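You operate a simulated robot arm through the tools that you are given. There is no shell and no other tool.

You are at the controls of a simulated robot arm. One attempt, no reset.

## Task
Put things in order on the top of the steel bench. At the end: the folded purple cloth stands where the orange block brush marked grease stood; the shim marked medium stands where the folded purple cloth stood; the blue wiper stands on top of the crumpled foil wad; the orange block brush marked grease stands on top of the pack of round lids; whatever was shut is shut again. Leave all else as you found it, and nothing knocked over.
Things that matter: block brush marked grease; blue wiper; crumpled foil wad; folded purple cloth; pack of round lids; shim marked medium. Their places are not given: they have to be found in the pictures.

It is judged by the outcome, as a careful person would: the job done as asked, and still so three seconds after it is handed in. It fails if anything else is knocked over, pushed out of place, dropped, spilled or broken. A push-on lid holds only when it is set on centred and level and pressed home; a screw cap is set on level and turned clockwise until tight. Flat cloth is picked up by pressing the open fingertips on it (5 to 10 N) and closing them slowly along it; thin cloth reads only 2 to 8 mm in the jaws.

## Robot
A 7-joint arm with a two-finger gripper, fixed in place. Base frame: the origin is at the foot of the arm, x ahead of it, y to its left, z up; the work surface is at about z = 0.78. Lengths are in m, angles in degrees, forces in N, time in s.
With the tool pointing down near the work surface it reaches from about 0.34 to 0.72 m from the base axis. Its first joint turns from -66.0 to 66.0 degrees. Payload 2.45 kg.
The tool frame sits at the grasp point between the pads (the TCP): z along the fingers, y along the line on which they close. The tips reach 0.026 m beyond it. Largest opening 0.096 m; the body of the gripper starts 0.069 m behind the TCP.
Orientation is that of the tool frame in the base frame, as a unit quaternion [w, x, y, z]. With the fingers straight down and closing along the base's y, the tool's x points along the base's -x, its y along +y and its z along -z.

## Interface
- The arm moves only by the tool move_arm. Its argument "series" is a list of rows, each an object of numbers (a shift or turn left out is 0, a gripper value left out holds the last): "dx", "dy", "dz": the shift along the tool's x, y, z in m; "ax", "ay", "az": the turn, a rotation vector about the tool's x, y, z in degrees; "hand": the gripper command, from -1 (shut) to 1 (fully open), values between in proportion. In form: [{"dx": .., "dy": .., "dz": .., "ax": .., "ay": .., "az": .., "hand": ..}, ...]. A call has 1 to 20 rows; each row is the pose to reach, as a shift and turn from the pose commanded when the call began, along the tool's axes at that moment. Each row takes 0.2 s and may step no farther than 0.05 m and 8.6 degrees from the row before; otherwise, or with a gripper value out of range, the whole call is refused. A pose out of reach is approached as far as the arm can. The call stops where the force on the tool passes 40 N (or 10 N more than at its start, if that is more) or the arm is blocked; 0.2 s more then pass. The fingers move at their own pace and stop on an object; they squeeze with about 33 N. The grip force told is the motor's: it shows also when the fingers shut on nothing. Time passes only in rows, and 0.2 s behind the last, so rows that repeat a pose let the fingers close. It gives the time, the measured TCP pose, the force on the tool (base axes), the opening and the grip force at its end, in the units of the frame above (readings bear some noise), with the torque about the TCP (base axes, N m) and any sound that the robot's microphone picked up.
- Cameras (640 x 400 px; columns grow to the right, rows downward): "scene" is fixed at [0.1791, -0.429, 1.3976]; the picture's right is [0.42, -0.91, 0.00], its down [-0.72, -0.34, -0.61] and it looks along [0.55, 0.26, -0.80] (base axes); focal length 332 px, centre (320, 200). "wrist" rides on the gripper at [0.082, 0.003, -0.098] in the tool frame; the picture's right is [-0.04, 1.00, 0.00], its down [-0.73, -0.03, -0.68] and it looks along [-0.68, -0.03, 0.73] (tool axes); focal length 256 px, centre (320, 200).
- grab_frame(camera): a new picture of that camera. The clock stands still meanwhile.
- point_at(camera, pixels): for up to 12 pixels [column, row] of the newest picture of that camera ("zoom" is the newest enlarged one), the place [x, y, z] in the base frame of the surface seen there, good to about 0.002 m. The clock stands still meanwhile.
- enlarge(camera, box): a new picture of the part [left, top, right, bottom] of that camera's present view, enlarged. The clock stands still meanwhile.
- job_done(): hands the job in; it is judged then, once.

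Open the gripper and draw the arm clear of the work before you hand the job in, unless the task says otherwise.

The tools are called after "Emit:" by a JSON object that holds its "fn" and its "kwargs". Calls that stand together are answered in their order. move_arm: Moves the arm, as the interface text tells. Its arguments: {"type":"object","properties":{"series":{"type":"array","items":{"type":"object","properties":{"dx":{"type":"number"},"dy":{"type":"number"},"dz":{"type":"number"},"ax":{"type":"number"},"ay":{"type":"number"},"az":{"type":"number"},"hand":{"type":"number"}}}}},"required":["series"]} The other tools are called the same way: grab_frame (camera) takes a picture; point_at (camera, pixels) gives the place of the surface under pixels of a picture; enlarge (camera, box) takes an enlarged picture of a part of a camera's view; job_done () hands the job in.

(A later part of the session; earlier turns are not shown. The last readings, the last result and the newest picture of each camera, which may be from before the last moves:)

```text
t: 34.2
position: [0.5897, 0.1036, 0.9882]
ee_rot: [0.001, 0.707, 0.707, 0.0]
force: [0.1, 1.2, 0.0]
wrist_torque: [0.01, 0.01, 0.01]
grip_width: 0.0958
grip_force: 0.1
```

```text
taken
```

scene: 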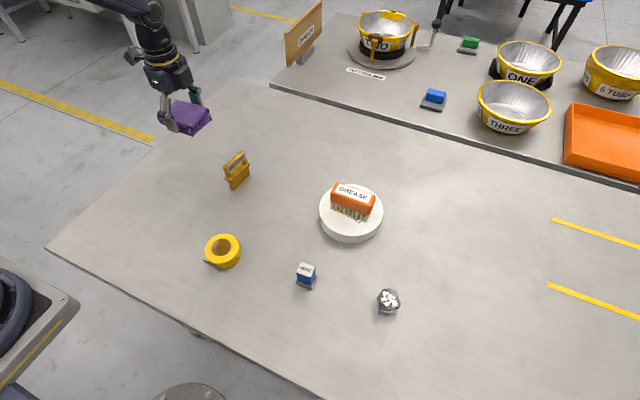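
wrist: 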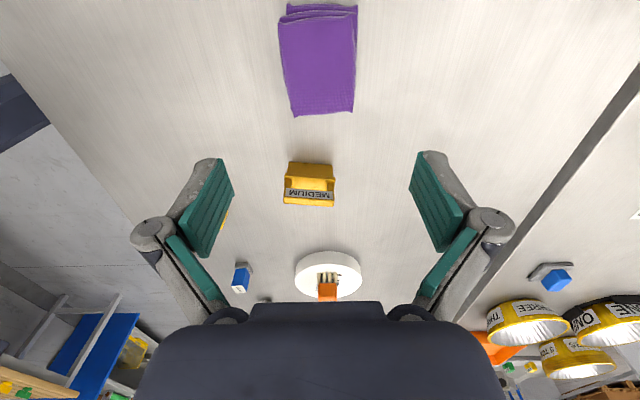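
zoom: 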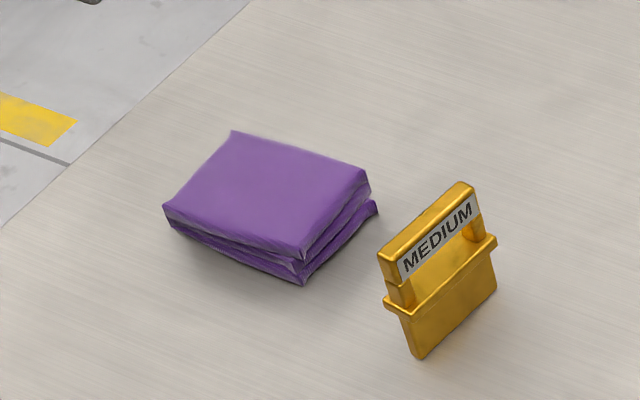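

I measure the cloth's new corners and the shim's features in this zoom.

Emit:
{"fn": "point_at", "kwargs": {"camera": "zoom", "pixels": [[237, 137], [169, 208], [298, 247], [364, 180], [302, 281], [374, 211], [388, 256], [466, 188], [418, 352], [493, 288], [390, 305], [492, 240]]}}

Emit:
{"fn": "enlarge", "kwargs": {"camera": "wrist", "box": [270, 140, 350, 220]}}

Emit:
{"fn": "point_at", "kwargs": {"camera": "zoom", "pixels": [[150, 355], [510, 370], [330, 362], [150, 300], [330, 230], [330, 330], [170, 180], [440, 190], [320, 200], [320, 185], [480, 200], [130, 190]]}}

```text
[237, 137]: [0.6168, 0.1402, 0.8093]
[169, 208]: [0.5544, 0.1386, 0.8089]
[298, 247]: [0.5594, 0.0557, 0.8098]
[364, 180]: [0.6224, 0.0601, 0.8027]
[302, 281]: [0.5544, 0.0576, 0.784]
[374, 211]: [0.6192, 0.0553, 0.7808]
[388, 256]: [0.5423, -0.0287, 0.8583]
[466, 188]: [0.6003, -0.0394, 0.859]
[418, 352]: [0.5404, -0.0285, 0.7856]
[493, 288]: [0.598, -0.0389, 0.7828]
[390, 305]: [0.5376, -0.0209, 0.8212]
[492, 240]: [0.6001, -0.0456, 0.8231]
```

```text
5.00 times, centred on (310, 180) of wrist
```

zoom: 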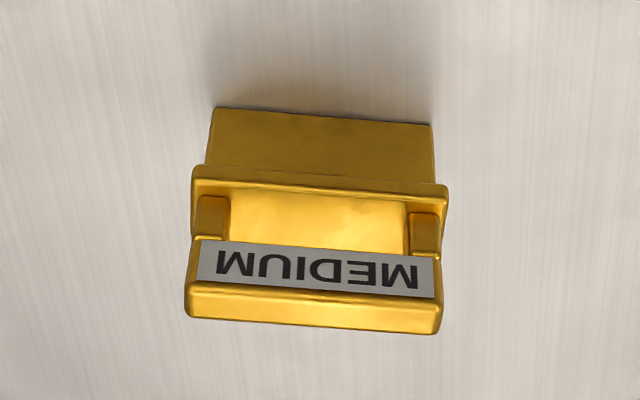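

```text
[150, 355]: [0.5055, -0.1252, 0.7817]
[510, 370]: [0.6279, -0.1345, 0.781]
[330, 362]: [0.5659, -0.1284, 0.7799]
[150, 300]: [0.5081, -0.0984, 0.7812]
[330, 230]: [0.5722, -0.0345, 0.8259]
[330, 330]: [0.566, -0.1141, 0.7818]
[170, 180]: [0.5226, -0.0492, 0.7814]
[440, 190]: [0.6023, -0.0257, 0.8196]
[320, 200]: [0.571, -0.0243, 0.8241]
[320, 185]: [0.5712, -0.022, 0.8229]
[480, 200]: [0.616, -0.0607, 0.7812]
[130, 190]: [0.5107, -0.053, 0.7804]
```

The cloth now spans x 0.554–0.622, y 0.055–0.145: right on the brush's old centre. The shim's bar runs at about −10.3° with its centre near (0.570,-0.033), bar z 0.845–0.861. I move above it turning −79.7° so the jaws close across the bar.

Emit:
{"fn": "move_arm", "kwargs": {"series": [{"dx": -0.0136, "dy": -0.002, "az": -7.97, "hand": 1}, {"dx": -0.0272, "dy": -0.004, "az": -15.94}, {"dx": -0.0408, "dy": -0.006, "az": -23.91}, {"dx": -0.0544, "dy": -0.008, "az": -31.88}, {"dx": -0.068, "dy": -0.01, "az": -39.85}, {"dx": -0.0816, "dy": -0.012, "az": -47.82}, {"dx": -0.0952, "dy": -0.014, "az": -55.79}, {"dx": -0.1088, "dy": -0.016, "az": -63.76}, {"dx": -0.1224, "dy": -0.018, "az": -71.73}, {"dx": -0.136, "dy": -0.0195, "dz": 0.01, "az": -79.7}, {"dx": -0.136, "dy": -0.0195, "dz": 0.03, "az": -79.7}, {"dx": -0.136, "dy": -0.0195, "dz": 0.03, "az": -79.7}]}}

Emit:
{"fn": "grab_frame", "kwargs": {"camera": "wrist"}}

Emit:
{"fn": "enlarge", "kwargs": {"camera": "scene", "box": [170, 80, 300, 200]}}

```text
t: 36.8
position: [0.5703, -0.0366, 0.9584]
ee_rot: [0.0, 0.091, 0.996, 0.0]
force: [0.2, -0.3, -0.3]
wrist_torque: [-0.01, 0.05, -0.01]
grip_width: 0.0961
grip_force: 0.0
```

```text
taken
```

wrist: 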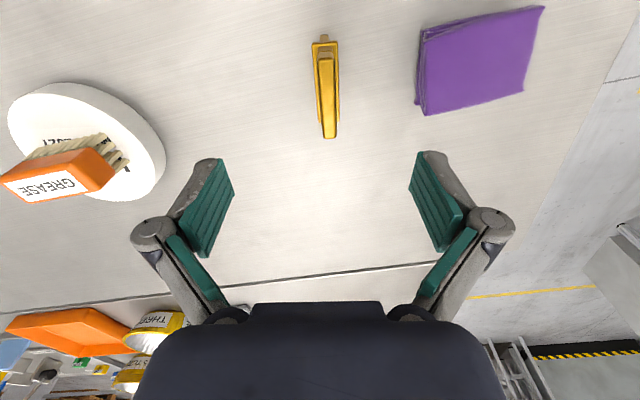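

```text
3.33 times, centred on (235, 140) of scene
```

zoom: 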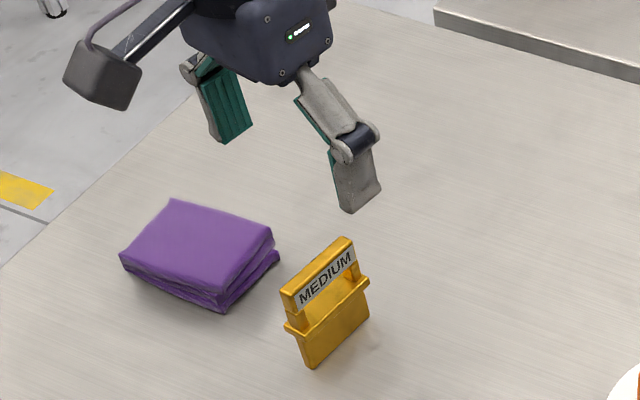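

The bar appears at (325,60)–(328,137) in the wrist view, nearly vertical in the picture. I enlarge to measure.

Emit:
{"fn": "enlarge", "kwargs": {"camera": "wrist", "box": [290, 20, 370, 150]}}

Emit:
{"fn": "point_at", "kwargs": {"camera": "wrist", "pixels": [[322, 62], [331, 62], [326, 64], [328, 130], [324, 132], [333, 132], [326, 100], [322, 100], [332, 100], [328, 85], [315, 50], [336, 50]]}}

```text
3.08 times, centred on (330, 85) of wrist
```

zoom: 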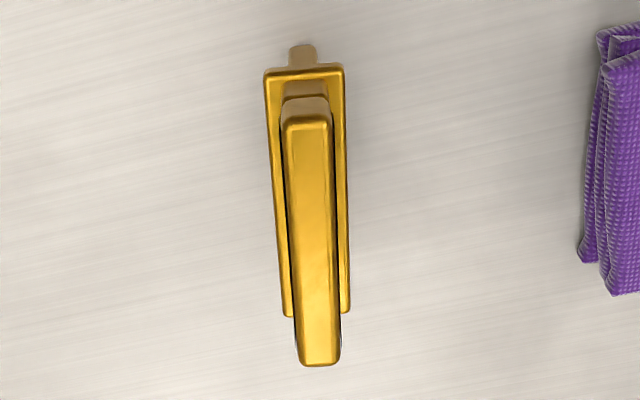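

```text
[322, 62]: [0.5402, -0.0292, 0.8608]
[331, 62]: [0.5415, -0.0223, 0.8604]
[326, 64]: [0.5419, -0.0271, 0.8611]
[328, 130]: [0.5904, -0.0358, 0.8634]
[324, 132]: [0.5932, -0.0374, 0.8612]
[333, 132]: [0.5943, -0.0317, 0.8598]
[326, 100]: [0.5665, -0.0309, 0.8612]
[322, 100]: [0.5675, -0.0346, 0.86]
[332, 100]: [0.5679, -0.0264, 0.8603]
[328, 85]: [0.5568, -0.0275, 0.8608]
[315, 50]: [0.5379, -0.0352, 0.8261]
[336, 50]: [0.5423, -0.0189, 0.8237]
```

The bar's centreline runs through (0.569, -0.0306) at ≈−9.6°, top z 0.861, flange top ≈0.824. I shift to centre on it and descend to TCP z≈0.855 (tips ~0.829, above the flange).

Emit:
{"fn": "move_arm", "kwargs": {"series": [{"dx": 0.0024, "dy": 0.0057, "dz": 0.02, "hand": 1}, {"dx": 0.0024, "dy": 0.0057, "dz": 0.05}, {"dx": 0.0024, "dy": 0.0057, "dz": 0.08}, {"dx": 0.0024, "dy": 0.0057, "dz": 0.095}, {"dx": 0.0024, "dy": 0.0057, "dz": 0.1035}, {"dx": 0.0024, "dy": 0.0057, "dz": 0.1035}, {"dx": 0.0024, "dy": 0.0057, "dz": 0.1035}]}}

Emit:
{"fn": "grab_frame", "kwargs": {"camera": "wrist"}}

Emit:
{"fn": "enlarge", "kwargs": {"camera": "scene", "box": [170, 80, 300, 200]}}

```text
t: 38.4
position: [0.5697, -0.031, 0.8555]
ee_rot: [0.0, 0.09, 0.996, 0.0]
force: [-0.8, 0.0, 0.2]
wrist_torque: [-0.01, 0.03, -0.02]
grip_width: 0.0962
grip_force: 0.1
```

```text
taken
```

wrist: 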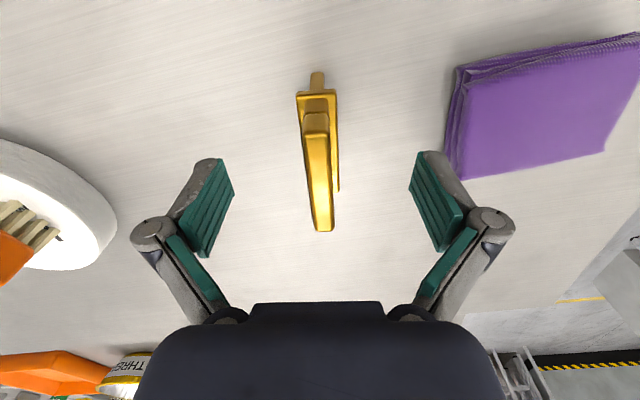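

```text
3.33 times, centred on (235, 140) of scene
```

zoom: 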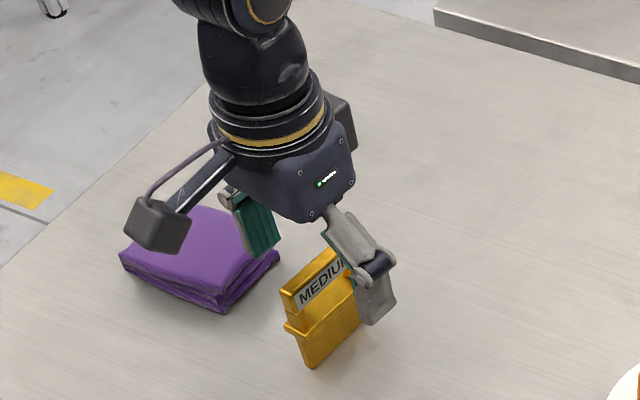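

I check the bar's alignment with the tool once more from this close view.

Emit:
{"fn": "enlarge", "kwargs": {"camera": "wrist", "box": [270, 60, 370, 240]}}

Emit:
{"fn": "point_at", "kwargs": {"camera": "wrist", "pixels": [[308, 140], [327, 140], [317, 140], [311, 170], [330, 170], [315, 215], [332, 215], [323, 222], [314, 125], [321, 190]]}}

```text
2.22 times, centred on (320, 150) of wrist
```

zoom: 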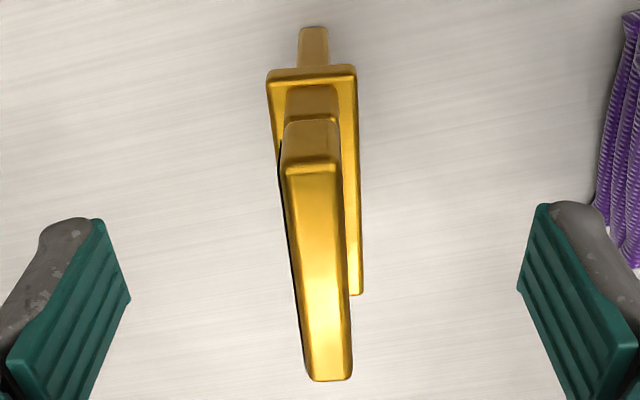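

```text
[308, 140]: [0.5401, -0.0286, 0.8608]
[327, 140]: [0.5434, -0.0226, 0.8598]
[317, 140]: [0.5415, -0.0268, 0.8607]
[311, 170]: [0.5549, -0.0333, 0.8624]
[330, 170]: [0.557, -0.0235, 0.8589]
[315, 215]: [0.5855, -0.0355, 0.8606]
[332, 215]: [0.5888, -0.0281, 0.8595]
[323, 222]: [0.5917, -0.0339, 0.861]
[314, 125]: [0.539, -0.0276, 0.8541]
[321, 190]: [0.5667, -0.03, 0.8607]
```

The bar's yaw is about −9°, ~1.3° off the tool. I trim the yaw and close slowly on the bar.

Emit:
{"fn": "move_arm", "kwargs": {"series": [{"az": -1.2, "hand": 1}, {"az": -1.2, "hand": 0.6}, {"az": -1.2, "hand": 0.2}, {"az": -1.2, "hand": -0.2}, {"az": -1.2, "hand": -0.5}, {"az": -1.2, "hand": -0.6}, {"az": -1.2, "hand": -0.7}, {"az": -1.2, "hand": -0.8}, {"az": -1.2, "hand": -1}, {"az": -1.2, "hand": -1}, {"az": -1.2, "hand": -1}]}}

Emit:
{"fn": "grab_frame", "kwargs": {"camera": "wrist"}}

Emit:
{"fn": "enlarge", "kwargs": {"camera": "scene", "box": [170, 80, 300, 200]}}

```text
t: 40.8
position: [0.5695, -0.0291, 0.8583]
ee_rot: [0.001, 0.079, 0.997, 0.0]
force: [0.1, 0.4, -0.9]
wrist_torque: [-0.03, -0.03, 0.05]
grip_width: 0.0109
grip_force: 32.4
```

```text
taken
```

wrist: 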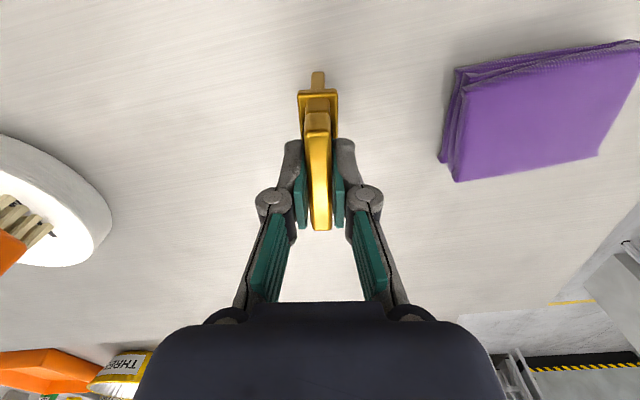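

```text
3.33 times, centred on (235, 140) of scene
```

zoom: 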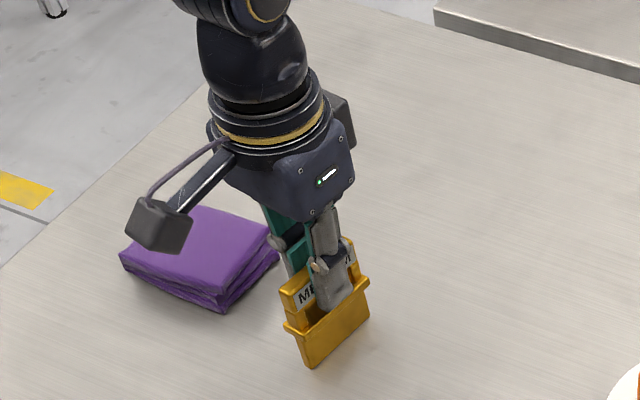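

The jaws hold the bar at 10.9 mm. I lift gently by 0.10 m.

Emit:
{"fn": "move_arm", "kwargs": {"series": [{"dz": -0.003, "hand": -1}, {"dz": -0.01}, {"dz": -0.025}, {"dz": -0.045}, {"dz": -0.065}, {"dz": -0.085}, {"dz": -0.1}, {"dz": -0.1}]}}

Emit:
{"fn": "grab_frame", "kwargs": {"camera": "wrist"}}

Emit:
{"fn": "enlarge", "kwargs": {"camera": "scene", "box": [150, 60, 300, 200]}}

```text
t: 42.6
position: [0.5671, -0.0294, 0.9554]
ee_rot: [0.0, 0.079, 0.997, 0.0]
force: [-0.3, -0.4, -3.8]
wrist_torque: [-0.01, -0.01, -0.02]
grip_width: 0.0107
grip_force: 33.2
```

```text
taken
```

wrist: 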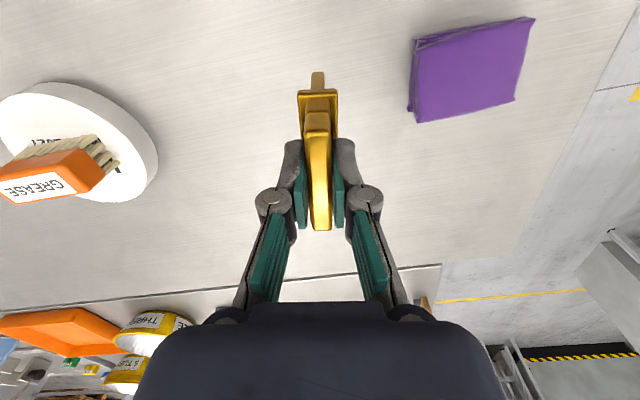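

```text
2.86 times, centred on (225, 130) of scene
```

zoom: 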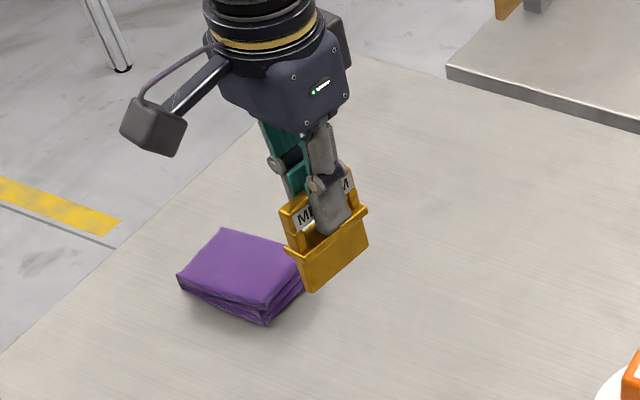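

The shim hangs upright. I carry it over the cloth's old centre (0.410, 0.094).

Emit:
{"fn": "move_arm", "kwargs": {"series": [{"dx": 0.0176, "dy": 0.0097, "hand": -1}, {"dx": 0.044, "dy": 0.0242}, {"dx": 0.075, "dy": 0.0412}, {"dx": 0.106, "dy": 0.0582}, {"dx": 0.137, "dy": 0.0752}, {"dx": 0.16, "dy": 0.0878}, {"dx": 0.172, "dy": 0.0944}, {"dx": 0.1765, "dy": 0.0969}, {"dx": 0.1765, "dy": 0.0969}, {"dx": 0.1765, "dy": 0.0969}, {"dx": 0.1765, "dy": 0.0969}]}}

Emit:
{"fn": "grab_frame", "kwargs": {"camera": "scene"}}

Emit:
{"fn": "grab_frame", "kwargs": {"camera": "wrist"}}

```text
t: 45.0
position: [0.4077, 0.0953, 0.9548]
ee_rot: [0.0, 0.08, 0.997, -0.001]
force: [-0.3, 0.0, -3.5]
wrist_torque: [-0.02, -0.01, 0.03]
grip_width: 0.0112
grip_force: 33.5
```

```text
taken
```

scene: 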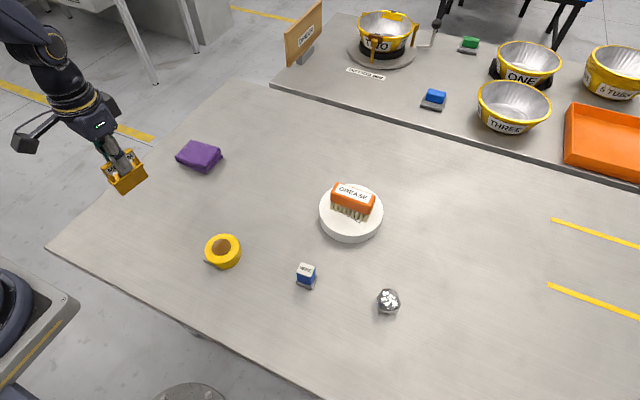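

```text
taken
```

wrist: 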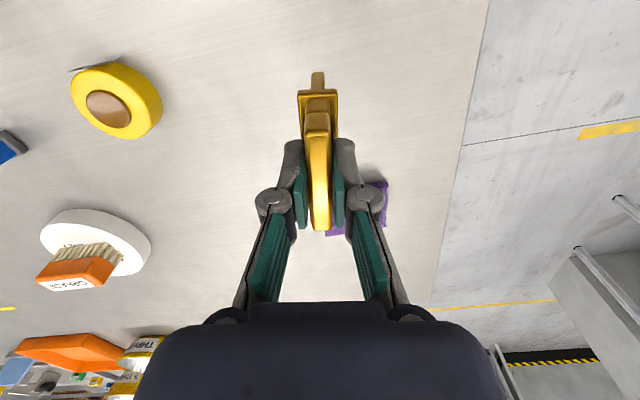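

Position is within 2–3 mm; I trim and descend 0.09 m, stopping ≈1 cm above the bench.

Emit:
{"fn": "move_arm", "kwargs": {"series": [{"dx": -0.002, "dy": -0.0007, "dz": 0.015, "hand": -1}, {"dx": -0.002, "dy": -0.0007, "dz": 0.04}, {"dx": -0.002, "dy": -0.0007, "dz": 0.065}, {"dx": -0.002, "dy": -0.0007, "dz": 0.082}, {"dx": -0.002, "dy": -0.0007, "dz": 0.09}, {"dx": -0.002, "dy": -0.0007, "dz": 0.09}, {"dx": -0.002, "dy": -0.0007, "dz": 0.09}]}}

Emit:
{"fn": "enlarge", "kwargs": {"camera": "scene", "box": [60, 120, 220, 260]}}

```text
t: 46.6
position: [0.412, 0.0934, 0.8662]
ee_rot: [0.0, 0.079, 0.997, 0.0]
force: [-0.2, -0.2, -3.7]
wrist_torque: [0.0, -0.01, -0.02]
grip_width: 0.0108
grip_force: 32.8
```

```text
2.86 times, centred on (140, 190) of scene
```

zoom: 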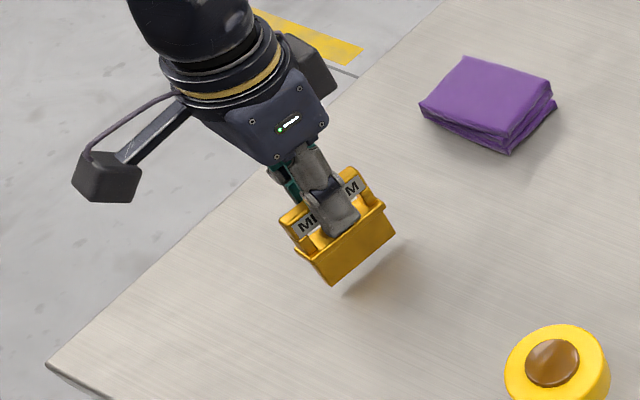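

Upright, about 1 cm above the bench. I creep down.

Emit:
{"fn": "move_arm", "kwargs": {"series": [{"dz": 0.002, "hand": -1}, {"dz": 0.004}, {"dz": 0.006}, {"dz": 0.007}, {"dz": 0.0075}, {"dz": 0.0075}]}}

```text
t: 48.0
position: [0.4109, 0.0942, 0.8586]
ee_rot: [0.0, 0.08, 0.997, 0.0]
force: [-0.8, -0.5, -3.7]
wrist_torque: [-0.01, 0.03, -0.01]
grip_width: 0.0109
grip_force: 33.1
```

Still hanging (−3.7 N). I continue in half-millimetre steps until the force shows contact.

Emit:
{"fn": "move_arm", "kwargs": {"series": [{"dz": 0.0005, "hand": -1}, {"dz": 0.001}, {"dz": 0.0015}, {"dz": 0.0015}]}}

```text
t: 49.0
position: [0.4107, 0.0939, 0.8575]
ee_rot: [0.0, 0.079, 0.997, 0.0]
force: [0.1, -0.1, -3.8]
wrist_torque: [0.02, -0.04, -0.02]
grip_width: 0.0111
grip_force: 32.9
```

No contact yet; another 1.5 mm in small steps.

Emit:
{"fn": "move_arm", "kwargs": {"series": [{"dz": 0.0005, "hand": -1}, {"dz": 0.001}, {"dz": 0.0015}, {"dz": 0.0015}]}}

```text
t: 50.0
position: [0.4101, 0.0932, 0.8562]
ee_rot: [0.001, 0.079, 0.997, 0.001]
force: [-2.7, 0.3, 23.4]
wrist_torque: [-0.05, 0.03, -0.01]
grip_width: 0.0109
grip_force: 33.1
```

Contact (≈23 N up). I ease up a little before releasing and check the load.

Emit:
{"fn": "move_arm", "kwargs": {"series": [{"dz": -0.0004, "hand": -1}, {"dz": -0.0008}, {"dz": -0.0008}]}}

```text
t: 50.8
position: [0.411, 0.0935, 0.8559]
ee_rot: [0.002, 0.079, 0.997, 0.0]
force: [-0.5, -0.9, 20.9]
wrist_torque: [-0.11, -0.39, 0.0]
grip_width: 0.0112
grip_force: 32.8
```

Still 21 N; I ease up a bit more.

Emit:
{"fn": "move_arm", "kwargs": {"series": [{"dz": -0.0004, "hand": -1}, {"dz": -0.0006}, {"dz": -0.0006}]}}

Emit:
{"fn": "enlarge", "kwargs": {"camera": "scene", "box": [60, 120, 220, 260]}}

```text
t: 51.6
position: [0.4116, 0.0949, 0.8562]
ee_rot: [-0.001, 0.079, 0.997, 0.0]
force: [-0.5, 0.0, -3.6]
wrist_torque: [0.02, -0.01, 0.02]
grip_width: 0.0109
grip_force: 33.7
```

```text
2.86 times, centred on (140, 190) of scene
```

zoom: 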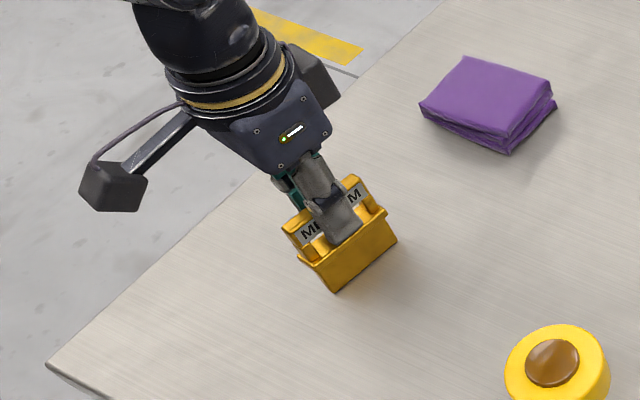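

Now it hangs barely off the bench (<0.6 mm). I go down 0.4 mm and open the jaws in small steps.

Emit:
{"fn": "move_arm", "kwargs": {"series": [{"dz": 0.0004, "hand": -1}, {"dz": 0.0004, "hand": -1}, {"dz": 0.0004, "hand": -0.72}, {"dz": 0.0004, "hand": -0.65}, {"dz": 0.0004, "hand": -0.55}, {"dz": 0.0004, "hand": -0.4}, {"dz": 0.0004, "hand": -0.2}, {"dz": 0.0004, "hand": 0.1}, {"dz": 0.0004, "hand": 0.5}, {"dz": 0.0004, "hand": 0.8}, {"dz": 0.0004, "hand": 1}, {"dz": 0.0004, "hand": 1}]}}

Emit:
{"fn": "grab_frame", "kwargs": {"camera": "wrist"}}

Emit:
{"fn": "enlarge", "kwargs": {"camera": "scene", "box": [60, 120, 220, 260]}}

```text
t: 54.2
position: [0.4105, 0.0945, 0.8557]
ee_rot: [0.0, 0.079, 0.997, 0.001]
force: [-0.2, 0.7, 0.2]
wrist_torque: [0.0, 0.02, 0.0]
grip_width: 0.0961
grip_force: 0.1
```

```text
taken
```

wrist: 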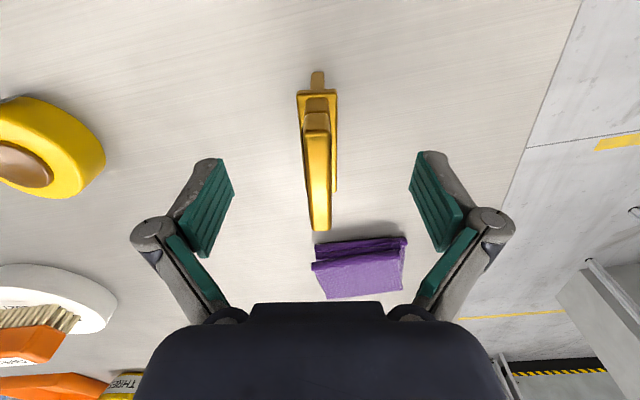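

```text
2.86 times, centred on (140, 190) of scene
```

zoom: 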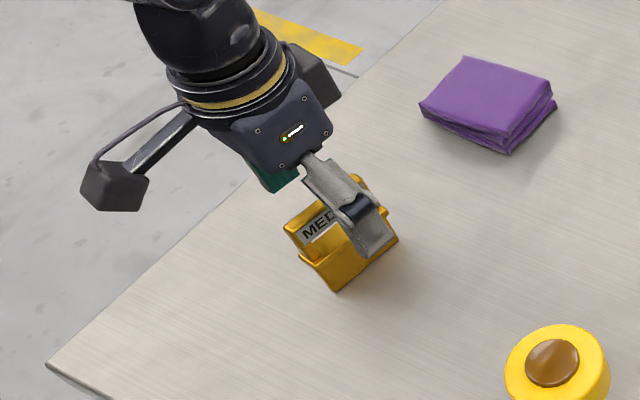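

The shim stands upright, released. I rise straight up to z≈1.0.

Emit:
{"fn": "move_arm", "kwargs": {"series": [{"dz": -0.01, "hand": 1}, {"dz": -0.03}, {"dz": -0.06}, {"dz": -0.1}, {"dz": -0.13}, {"dz": -0.145}, {"dz": -0.145}]}}

Emit:
{"fn": "enlarge", "kwargs": {"camera": "scene", "box": [60, 120, 220, 260]}}

Emit:
{"fn": "enlarge", "kwargs": {"camera": "scene", "box": [280, 250, 420, 330]}}

```text
t: 55.8
position: [0.4103, 0.0936, 1.0047]
ee_rot: [0.0, 0.08, 0.997, 0.0]
force: [-0.4, 0.3, 0.6]
wrist_torque: [-0.01, 0.04, -0.02]
grip_width: 0.0961
grip_force: 0.1
```

```text
2.86 times, centred on (140, 190) of scene
```

zoom: 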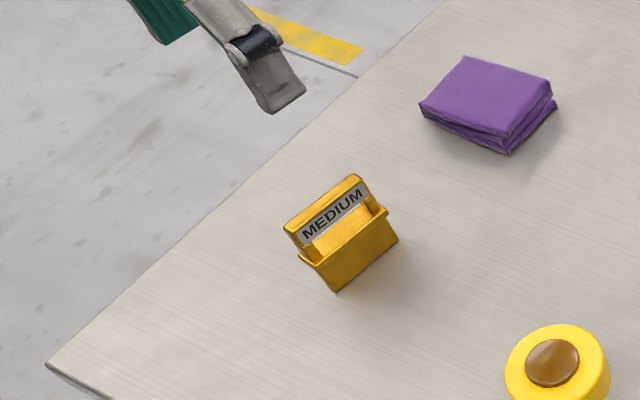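

```text
4.57 times, centred on (350, 290) of scene
```

zoom: 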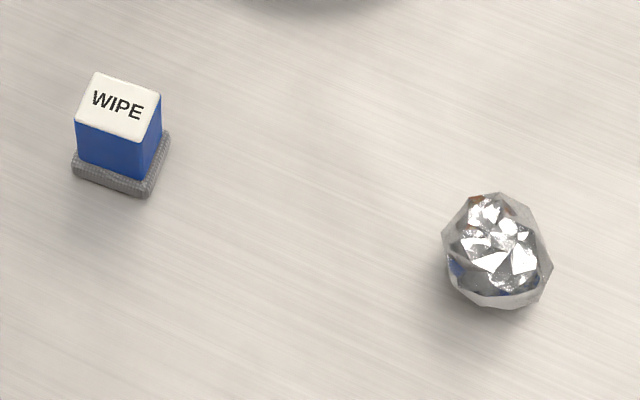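

The shim stands at the cloth's old place. Now I measure the wiper and foil in this zoomed picture.

Emit:
{"fn": "point_at", "kwargs": {"camera": "zoom", "pixels": [[95, 78], [156, 97], [140, 136], [80, 118], [118, 105], [140, 175], [82, 155], [75, 170], [145, 190], [168, 137], [150, 150], [110, 145]]}}

Emit:
{"fn": "point_at", "kwargs": {"camera": "zoom", "pixels": [[485, 210], [470, 230], [500, 225], [525, 215], [500, 245], [480, 262], [520, 260], [540, 260], [510, 285], [455, 250], [490, 295], [495, 235]]}}

```text
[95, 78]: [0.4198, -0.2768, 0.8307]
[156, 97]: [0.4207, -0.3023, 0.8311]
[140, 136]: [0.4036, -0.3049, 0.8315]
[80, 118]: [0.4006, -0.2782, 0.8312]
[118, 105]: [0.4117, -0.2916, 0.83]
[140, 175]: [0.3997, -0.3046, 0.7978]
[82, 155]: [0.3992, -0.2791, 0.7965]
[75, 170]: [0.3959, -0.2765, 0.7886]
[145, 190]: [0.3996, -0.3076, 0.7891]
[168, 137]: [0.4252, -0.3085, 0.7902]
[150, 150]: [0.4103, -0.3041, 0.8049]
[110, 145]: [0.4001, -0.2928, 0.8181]
```

```text
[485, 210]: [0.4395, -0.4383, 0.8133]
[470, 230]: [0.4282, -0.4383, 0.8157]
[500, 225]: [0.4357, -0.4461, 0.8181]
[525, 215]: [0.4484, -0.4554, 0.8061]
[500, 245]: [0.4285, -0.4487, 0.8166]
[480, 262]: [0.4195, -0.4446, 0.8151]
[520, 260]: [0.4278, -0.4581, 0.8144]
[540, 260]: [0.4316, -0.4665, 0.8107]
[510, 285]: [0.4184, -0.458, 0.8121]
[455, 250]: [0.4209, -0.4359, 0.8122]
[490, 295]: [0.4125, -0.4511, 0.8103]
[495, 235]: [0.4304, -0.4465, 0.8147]
```

The wiper is at ≈(0.411,-0.291), top z 0.831, body ~0.020 × 0.027, yawed ≈+5°; the foil top is near (0.430,-0.449), z≈0.817. I move over the wiper at height with yaw trimmed to match.

Emit:
{"fn": "move_arm", "kwargs": {"series": [{"dx": -0.0047, "dy": -0.0296, "az": -2, "hand": 1}, {"dx": -0.0118, "dy": -0.0741, "az": -5}, {"dx": -0.0189, "dy": -0.1185, "az": -8}, {"dx": -0.026, "dy": -0.163, "az": -11}, {"dx": -0.0331, "dy": -0.2075, "az": -14}, {"dx": -0.0402, "dy": -0.252, "az": -14}, {"dx": -0.0473, "dy": -0.2965, "az": -14, "dz": 0.01}, {"dx": -0.0544, "dy": -0.341, "az": -14, "dz": 0.03}, {"dx": -0.059, "dy": -0.37, "az": -14, "dz": 0.045}, {"dx": -0.0606, "dy": -0.38, "az": -14, "dz": 0.05}, {"dx": -0.0606, "dy": -0.38, "az": -14, "dz": 0.05}, {"dx": -0.0606, "dy": -0.38, "az": -14, "dz": 0.05}]}}

Emit:
{"fn": "grab_frame", "kwargs": {"camera": "wrist"}}

Emit:
{"fn": "grab_frame", "kwargs": {"camera": "scene"}}

```text
t: 58.4
position: [0.4137, -0.2896, 0.9534]
ee_rot: [0.0, -0.043, 0.999, -0.001]
force: [0.2, 0.4, -0.4]
wrist_torque: [-0.02, 0.0, 0.01]
grip_width: 0.0962
grip_force: 0.2
```

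```text
taken
```

wrist: 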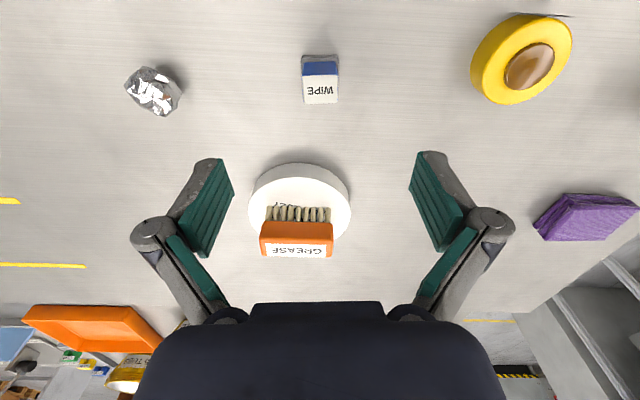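

```text
taken
```

scene: 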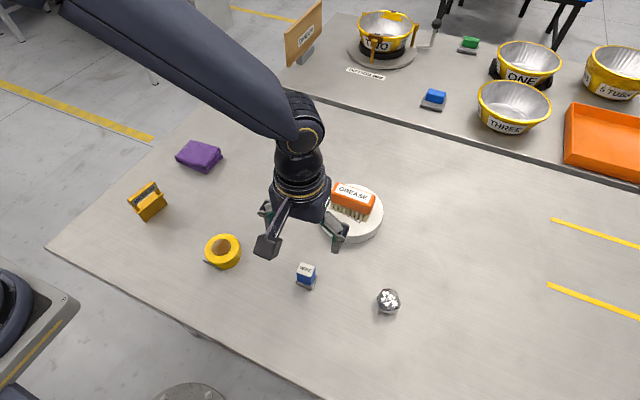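

The shim looks a bit different in the full scene view near (147,200), so I enlarge it, along with the wiper and foil from the wrist.

Emit:
{"fn": "enlarge", "kwargs": {"camera": "scene", "box": [100, 150, 200, 240]}}

Emit:
{"fn": "enlarge", "kwargs": {"camera": "wrist", "box": [280, 35, 360, 115]}}

Emit:
{"fn": "enlarge", "kwargs": {"camera": "wrist", "box": [110, 50, 200, 130]}}

```text
4.44 times, centred on (150, 195) of scene
```

zoom: 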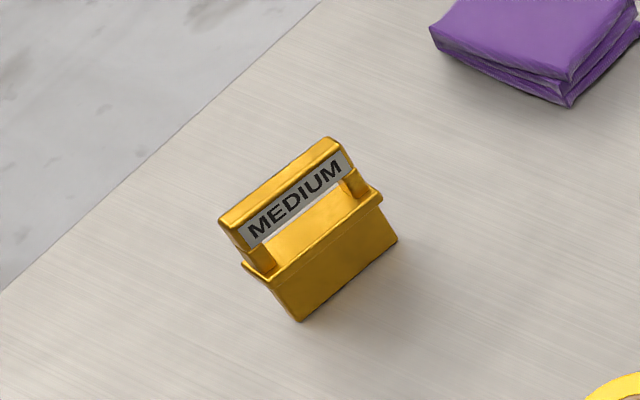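

```text
5.00 times, centred on (320, 75) of wrist
```

zoom: 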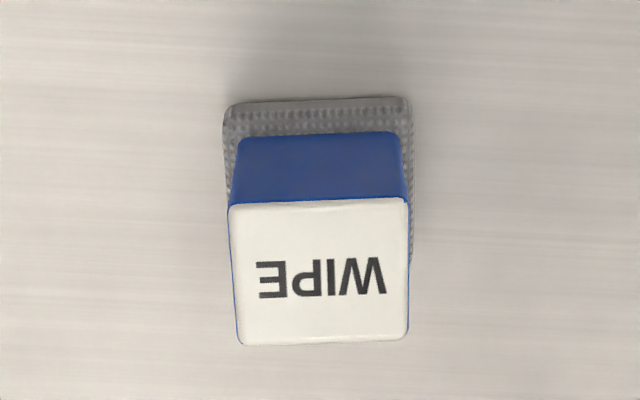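

```text
5.00 times, centred on (155, 90) of wrist
```

zoom: 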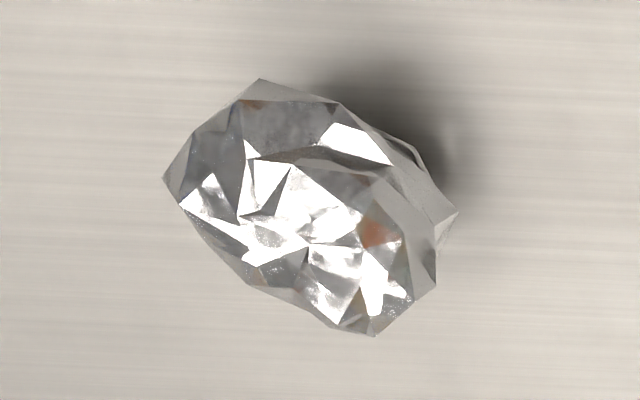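

The shim stands upright and fine. The wiper is aligned with the tool. I measure its top corners and base, then the foil's surface.

Emit:
{"fn": "point_at", "kwargs": {"camera": "wrist", "pixels": [[328, 102], [327, 77], [361, 75], [361, 102], [344, 90], [305, 56], [345, 54], [327, 68]]}}

Emit:
{"fn": "point_at", "kwargs": {"camera": "zoom", "pixels": [[300, 200], [260, 240], [340, 190], [380, 220], [340, 250], [300, 260], [330, 290], [380, 280], [300, 130], [220, 190], [400, 180], [230, 230]]}}

```text
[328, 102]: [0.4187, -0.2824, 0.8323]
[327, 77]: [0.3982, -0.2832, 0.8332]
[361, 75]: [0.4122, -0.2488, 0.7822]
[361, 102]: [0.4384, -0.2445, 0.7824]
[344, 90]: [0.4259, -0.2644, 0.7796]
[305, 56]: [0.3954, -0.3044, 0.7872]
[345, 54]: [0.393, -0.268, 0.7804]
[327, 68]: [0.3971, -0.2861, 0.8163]
```

```text
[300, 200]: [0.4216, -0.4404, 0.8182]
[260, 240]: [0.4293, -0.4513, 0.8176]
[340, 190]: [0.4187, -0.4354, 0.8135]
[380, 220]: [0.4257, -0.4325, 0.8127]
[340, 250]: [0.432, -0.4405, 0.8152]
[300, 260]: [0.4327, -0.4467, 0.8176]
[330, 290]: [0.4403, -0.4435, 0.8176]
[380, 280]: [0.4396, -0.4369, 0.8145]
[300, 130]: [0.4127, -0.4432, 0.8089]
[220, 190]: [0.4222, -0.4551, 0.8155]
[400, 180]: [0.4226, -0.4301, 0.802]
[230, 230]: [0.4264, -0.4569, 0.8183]
```

I re-query the wiper corners with the correct full-frame pixels (about (302,76), (337,75), (304,103), (337,102)).

Emit:
{"fn": "point_at", "kwargs": {"camera": "wrist", "pixels": [[303, 78], [336, 77], [305, 103], [337, 102], [320, 90], [302, 57], [337, 56], [338, 80], [302, 65], [320, 77], [320, 102]]}}

```text
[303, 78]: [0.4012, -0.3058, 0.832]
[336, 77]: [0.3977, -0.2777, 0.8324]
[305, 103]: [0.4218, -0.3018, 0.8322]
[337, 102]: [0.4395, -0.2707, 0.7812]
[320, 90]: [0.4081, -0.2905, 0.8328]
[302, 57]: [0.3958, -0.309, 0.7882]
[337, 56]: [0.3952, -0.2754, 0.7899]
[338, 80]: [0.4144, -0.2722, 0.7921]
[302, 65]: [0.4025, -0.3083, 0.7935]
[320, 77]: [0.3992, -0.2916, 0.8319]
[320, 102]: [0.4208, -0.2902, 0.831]
```

The wiper's centre is (0.4105,-0.291). I trim and descend to TCP z≈0.823 with open jaws.

Emit:
{"fn": "move_arm", "kwargs": {"series": [{"dx": 0.0033, "dy": -0.0011, "dz": 0.03, "hand": 1}, {"dx": 0.0033, "dy": -0.0011, "dz": 0.065}, {"dx": 0.0033, "dy": -0.0011, "dz": 0.1}, {"dx": 0.0033, "dy": -0.0011, "dz": 0.12}, {"dx": 0.0033, "dy": -0.0011, "dz": 0.1305}, {"dx": 0.0033, "dy": -0.0011, "dz": 0.1305}, {"dx": 0.0033, "dy": -0.0011, "dz": 0.1305}]}}

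Emit:
{"fn": "grab_frame", "kwargs": {"camera": "wrist"}}

Emit:
{"fn": "enlarge", "kwargs": {"camera": "scene", "box": [240, 200, 380, 310]}}

```text
t: 60.0
position: [0.4078, -0.2925, 0.8225]
ee_rot: [0.0, -0.042, 0.999, 0.0]
force: [-0.2, 0.2, -0.3]
wrist_torque: [-0.03, 0.0, 0.03]
grip_width: 0.0961
grip_force: 0.1
```

```text
taken
```

wrist: 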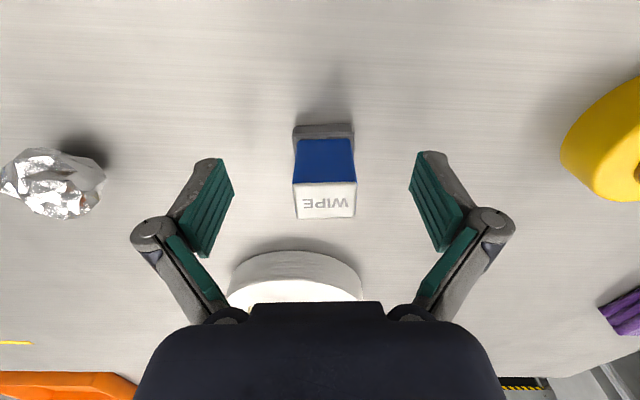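

```text
3.64 times, centred on (310, 255) of scene
```

zoom: 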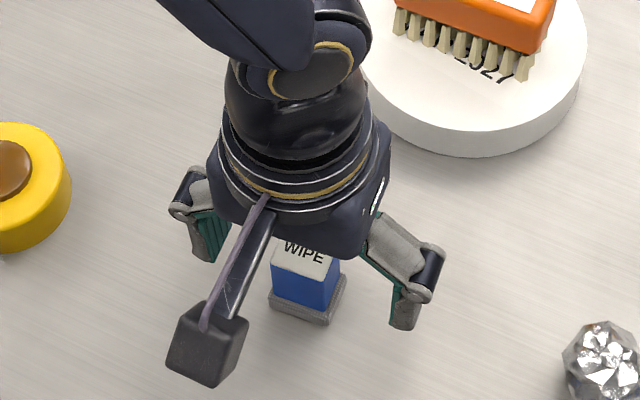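

The wiper is ~2.5 mm to the +y side and ~2.5 mm ahead; I trim that and close slowly on the blue block.

Emit:
{"fn": "move_arm", "kwargs": {"series": [{"dx": -0.0027, "dy": 0.0022, "hand": 1}, {"dx": -0.0027, "dy": 0.0022, "hand": 0.6}, {"dx": -0.0027, "dy": 0.0022, "hand": 0.2}, {"dx": -0.0027, "dy": 0.0022, "hand": -0.1}, {"dx": -0.0027, "dy": 0.0022, "hand": -0.3}, {"dx": -0.0027, "dy": 0.0022, "hand": -0.45}, {"dx": -0.0027, "dy": 0.0022, "hand": -1}, {"dx": -0.0027, "dy": 0.0022, "hand": -1}, {"dx": -0.0027, "dy": 0.0022, "hand": -1}]}}

Emit:
{"fn": "grab_frame", "kwargs": {"camera": "wrist"}}

```text
t: 62.0
position: [0.4099, -0.2897, 0.8227]
ee_rot: [0.0, -0.043, 0.999, 0.0]
force: [-0.6, -0.2, 2.1]
wrist_torque: [0.01, 0.02, -0.03]
grip_width: 0.0287
grip_force: 32.9
```

```text
taken
```

wrist: 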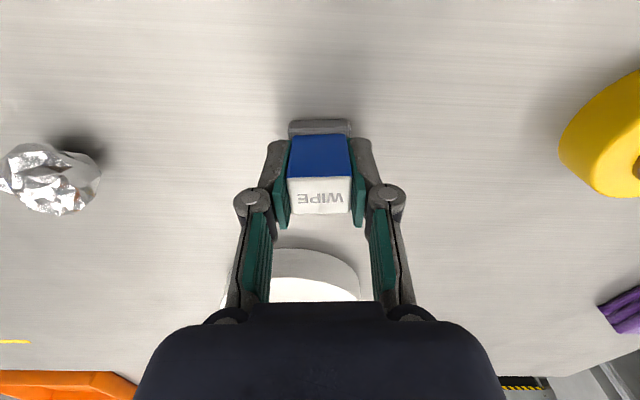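

The wiper is held at 0.0287 m. I lift it 0.11 m.

Emit:
{"fn": "move_arm", "kwargs": {"series": [{"dz": -0.004, "hand": -1}, {"dz": -0.015}, {"dz": -0.035}, {"dz": -0.06}, {"dz": -0.085}, {"dz": -0.11}, {"dz": -0.11}, {"dz": -0.11}]}}

Emit:
{"fn": "grab_frame", "kwargs": {"camera": "wrist"}}

Emit:
{"fn": "enlarge", "kwargs": {"camera": "scene", "box": [240, 150, 420, 330]}}

```text
t: 63.8
position: [0.4114, -0.2914, 0.9326]
ee_rot: [0.0, -0.042, 0.999, -0.001]
force: [-0.2, -1.1, -1.1]
wrist_torque: [-0.01, 0.0, 0.0]
grip_width: 0.0286
grip_force: 33.2
```

```text
taken
```

wrist: 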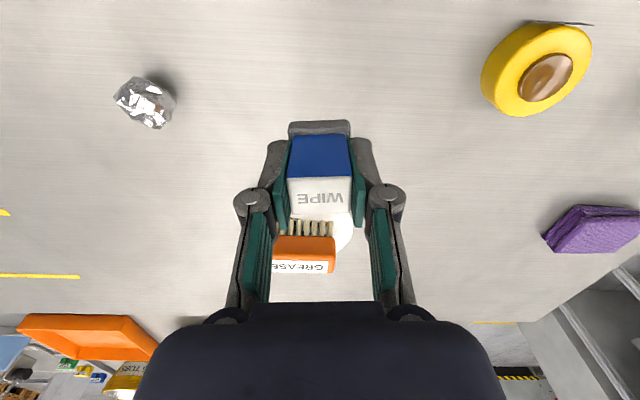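

```text
2.22 times, centred on (330, 240) of scene
```

zoom: 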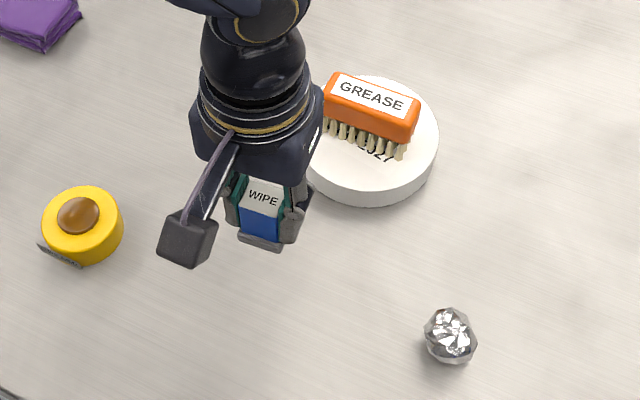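

I take a dense height map of the foil from the scene camera at high zoom.

Emit:
{"fn": "enlarge", "kwargs": {"camera": "scene", "box": [364, 285, 412, 315]}}

Emit:
{"fn": "point_at", "kwargs": {"camera": "zoom", "pixels": [[260, 100], [320, 100], [380, 100], [240, 140], [290, 140], [340, 140], [390, 140], [430, 160], [240, 180], [290, 180], [340, 180], [390, 190]]}}

Emit:
{"fn": "point_at", "kwargs": {"camera": "zoom", "pixels": [[240, 220], [290, 220], [340, 220], [390, 230], [430, 220], [250, 260], [300, 260], [340, 260], [390, 265], [300, 290], [350, 300], [200, 200]]}}

```text
13.33 times, centred on (388, 300) of scene
```

zoom: 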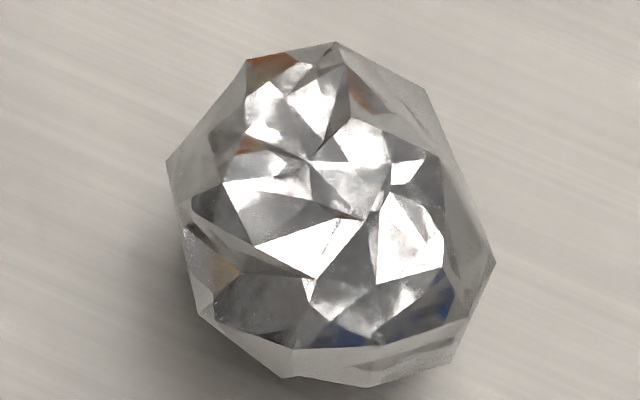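

```text
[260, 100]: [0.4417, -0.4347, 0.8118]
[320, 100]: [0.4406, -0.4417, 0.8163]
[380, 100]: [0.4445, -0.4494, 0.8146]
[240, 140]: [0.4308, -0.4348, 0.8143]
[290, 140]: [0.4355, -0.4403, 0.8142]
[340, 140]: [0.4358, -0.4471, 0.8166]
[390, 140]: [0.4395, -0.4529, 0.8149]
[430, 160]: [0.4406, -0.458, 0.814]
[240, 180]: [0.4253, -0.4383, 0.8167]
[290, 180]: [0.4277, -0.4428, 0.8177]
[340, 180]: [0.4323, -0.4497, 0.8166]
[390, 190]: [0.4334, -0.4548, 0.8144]
```

```text
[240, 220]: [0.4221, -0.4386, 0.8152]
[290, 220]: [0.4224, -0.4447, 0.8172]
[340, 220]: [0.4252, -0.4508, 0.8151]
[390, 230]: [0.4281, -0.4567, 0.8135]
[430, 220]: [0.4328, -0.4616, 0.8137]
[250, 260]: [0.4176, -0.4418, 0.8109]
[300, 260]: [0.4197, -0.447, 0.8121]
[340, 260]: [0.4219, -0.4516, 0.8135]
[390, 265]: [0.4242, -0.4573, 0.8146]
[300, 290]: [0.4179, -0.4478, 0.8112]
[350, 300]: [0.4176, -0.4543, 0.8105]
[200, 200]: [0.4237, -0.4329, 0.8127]
```

The foil's top is a plateau at z≈0.814–0.818 centred about (0.431,-0.447). I carry the wiper there at the present height.

Emit:
{"fn": "move_arm", "kwargs": {"series": [{"dx": -0.0008, "dy": -0.02, "hand": -1}, {"dx": -0.0022, "dy": -0.053}, {"dx": -0.0036, "dy": -0.088}, {"dx": -0.005, "dy": -0.12}, {"dx": -0.006, "dy": -0.145}, {"dx": -0.0065, "dy": -0.1567}, {"dx": -0.0065, "dy": -0.1567}, {"dx": -0.0065, "dy": -0.1567}, {"dx": -0.0065, "dy": -0.1567}]}}

Emit:
{"fn": "grab_frame", "kwargs": {"camera": "wrist"}}

Emit:
{"fn": "enlarge", "kwargs": {"camera": "scene", "box": [300, 180, 480, 330]}}

```text
t: 65.8
position: [0.4308, -0.4493, 0.9307]
ee_rot: [0.0, -0.043, 0.999, 0.0]
force: [0.4, 0.6, -0.2]
wrist_torque: [-0.05, -0.02, -0.04]
grip_width: 0.029
grip_force: 32.8
```

```text
taken
```

wrist: 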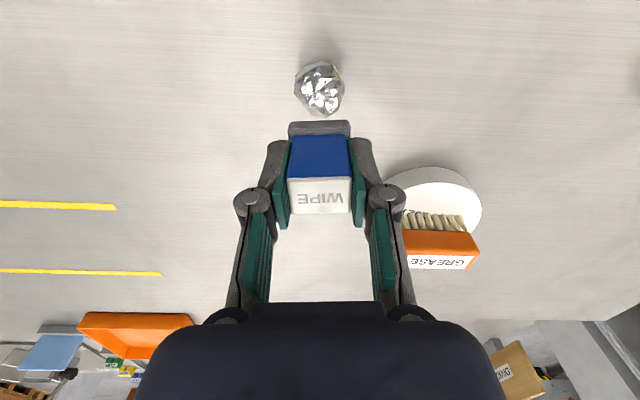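

```text
2.67 times, centred on (390, 255) of scene
```

zoom: 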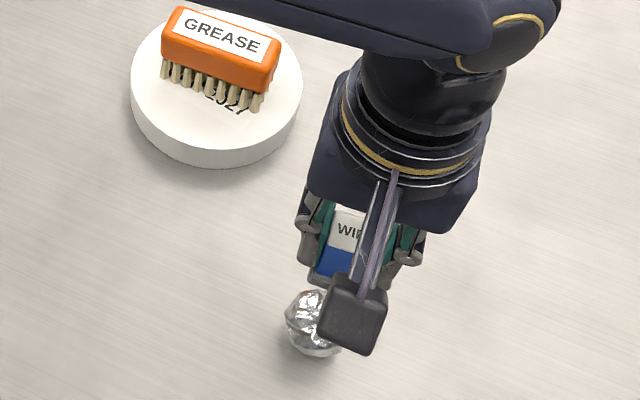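

From here the wrist camera sees the foil nearly from above. I enlarge it and map the heights again.

Emit:
{"fn": "enlarge", "kwargs": {"camera": "wrist", "box": [288, 55, 352, 120]}}

Emit:
{"fn": "point_at", "kwargs": {"camera": "zoom", "pixels": [[320, 60], [270, 90], [370, 90], [220, 140], [270, 140], [320, 140], [370, 140], [420, 140], [220, 190], [270, 190], [320, 190], [370, 190]]}}

Emit:
{"fn": "point_at", "kwargs": {"camera": "zoom", "pixels": [[420, 190], [220, 240], [270, 240], [320, 240], [370, 240], [420, 240], [270, 290], [320, 290], [370, 290], [420, 280], [320, 340], [370, 335]]}}

```text
6.15 times, centred on (320, 88) of wrist
```

zoom: 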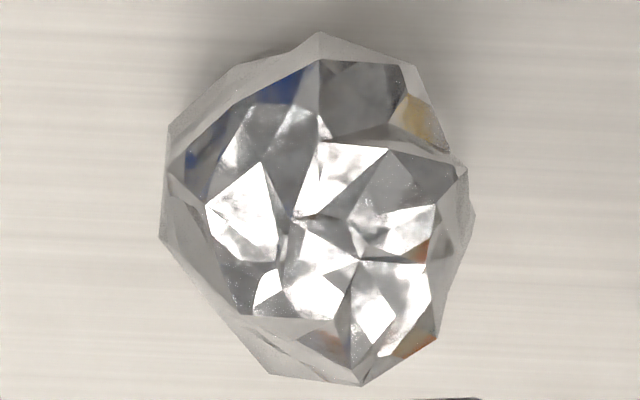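

```text
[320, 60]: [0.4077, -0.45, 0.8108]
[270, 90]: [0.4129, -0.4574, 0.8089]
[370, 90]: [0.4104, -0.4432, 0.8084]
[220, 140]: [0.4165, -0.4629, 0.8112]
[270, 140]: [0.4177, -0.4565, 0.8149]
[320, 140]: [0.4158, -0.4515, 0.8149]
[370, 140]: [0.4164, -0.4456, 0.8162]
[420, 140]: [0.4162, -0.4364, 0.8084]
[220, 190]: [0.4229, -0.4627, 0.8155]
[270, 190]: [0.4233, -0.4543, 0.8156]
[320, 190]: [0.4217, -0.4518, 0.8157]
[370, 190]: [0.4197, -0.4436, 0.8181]
```

```text
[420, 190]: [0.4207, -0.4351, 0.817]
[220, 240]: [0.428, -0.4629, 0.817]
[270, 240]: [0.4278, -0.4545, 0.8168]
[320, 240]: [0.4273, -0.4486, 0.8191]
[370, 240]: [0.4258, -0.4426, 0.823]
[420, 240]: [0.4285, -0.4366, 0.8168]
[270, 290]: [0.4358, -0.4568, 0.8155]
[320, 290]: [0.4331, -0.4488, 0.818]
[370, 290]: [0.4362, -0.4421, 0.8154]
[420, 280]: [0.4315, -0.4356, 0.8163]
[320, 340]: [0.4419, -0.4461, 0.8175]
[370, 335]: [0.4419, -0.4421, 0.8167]
```

The plateau is centred at about (0.430,-0.448), z≈0.817, right beneath the TCP. I descend to a few mm above contact (expected at TCP z≈0.861).

Emit:
{"fn": "move_arm", "kwargs": {"series": [{"dz": 0.015, "hand": -1}, {"dz": 0.035}, {"dz": 0.05}, {"dz": 0.058}, {"dz": 0.062}, {"dz": 0.062}, {"dz": 0.062}]}}

Emit:
{"fn": "grab_frame", "kwargs": {"camera": "wrist"}}

Emit:
{"fn": "enlarge", "kwargs": {"camera": "scene", "box": [330, 220, 450, 330]}}

```text
t: 67.4
position: [0.4305, -0.4466, 0.8688]
ee_rot: [0.0, -0.043, 0.999, -0.001]
force: [0.4, 0.4, -0.9]
wrist_torque: [-0.02, -0.02, 0.03]
grip_width: 0.0287
grip_force: 32.7
```

```text
taken
```

wrist: 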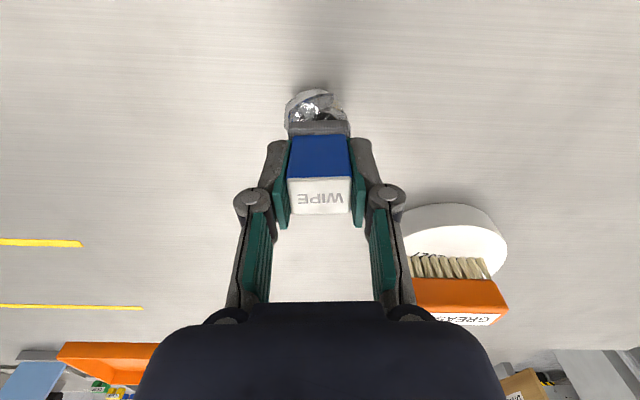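

```text
3.64 times, centred on (390, 275) of scene
```

zoom: 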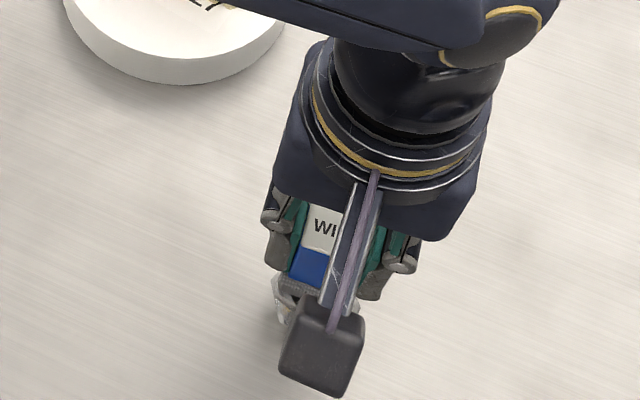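

I enlarge the wrist view to judge the wiper base against the foil.

Emit:
{"fn": "enlarge", "kwargs": {"camera": "wrist", "box": [270, 75, 370, 145]}}

Emit:
{"fn": "point_at", "kwargs": {"camera": "zoom", "pixels": [[110, 200], [455, 200], [280, 95], [230, 170], [330, 170], [280, 200], [120, 290], [500, 290], [300, 285]]}}

```text
5.71 times, centred on (320, 110) of wrist
```

zoom: 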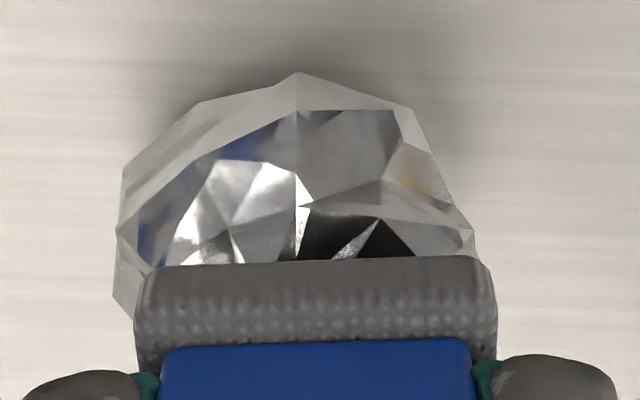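

```text
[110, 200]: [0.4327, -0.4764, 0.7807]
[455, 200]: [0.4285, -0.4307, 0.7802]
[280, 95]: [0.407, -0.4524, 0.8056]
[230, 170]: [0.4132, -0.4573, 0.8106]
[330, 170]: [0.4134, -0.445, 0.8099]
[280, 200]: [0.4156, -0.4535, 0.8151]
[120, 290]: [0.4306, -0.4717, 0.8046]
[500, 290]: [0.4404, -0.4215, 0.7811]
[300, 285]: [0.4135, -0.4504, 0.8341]
```

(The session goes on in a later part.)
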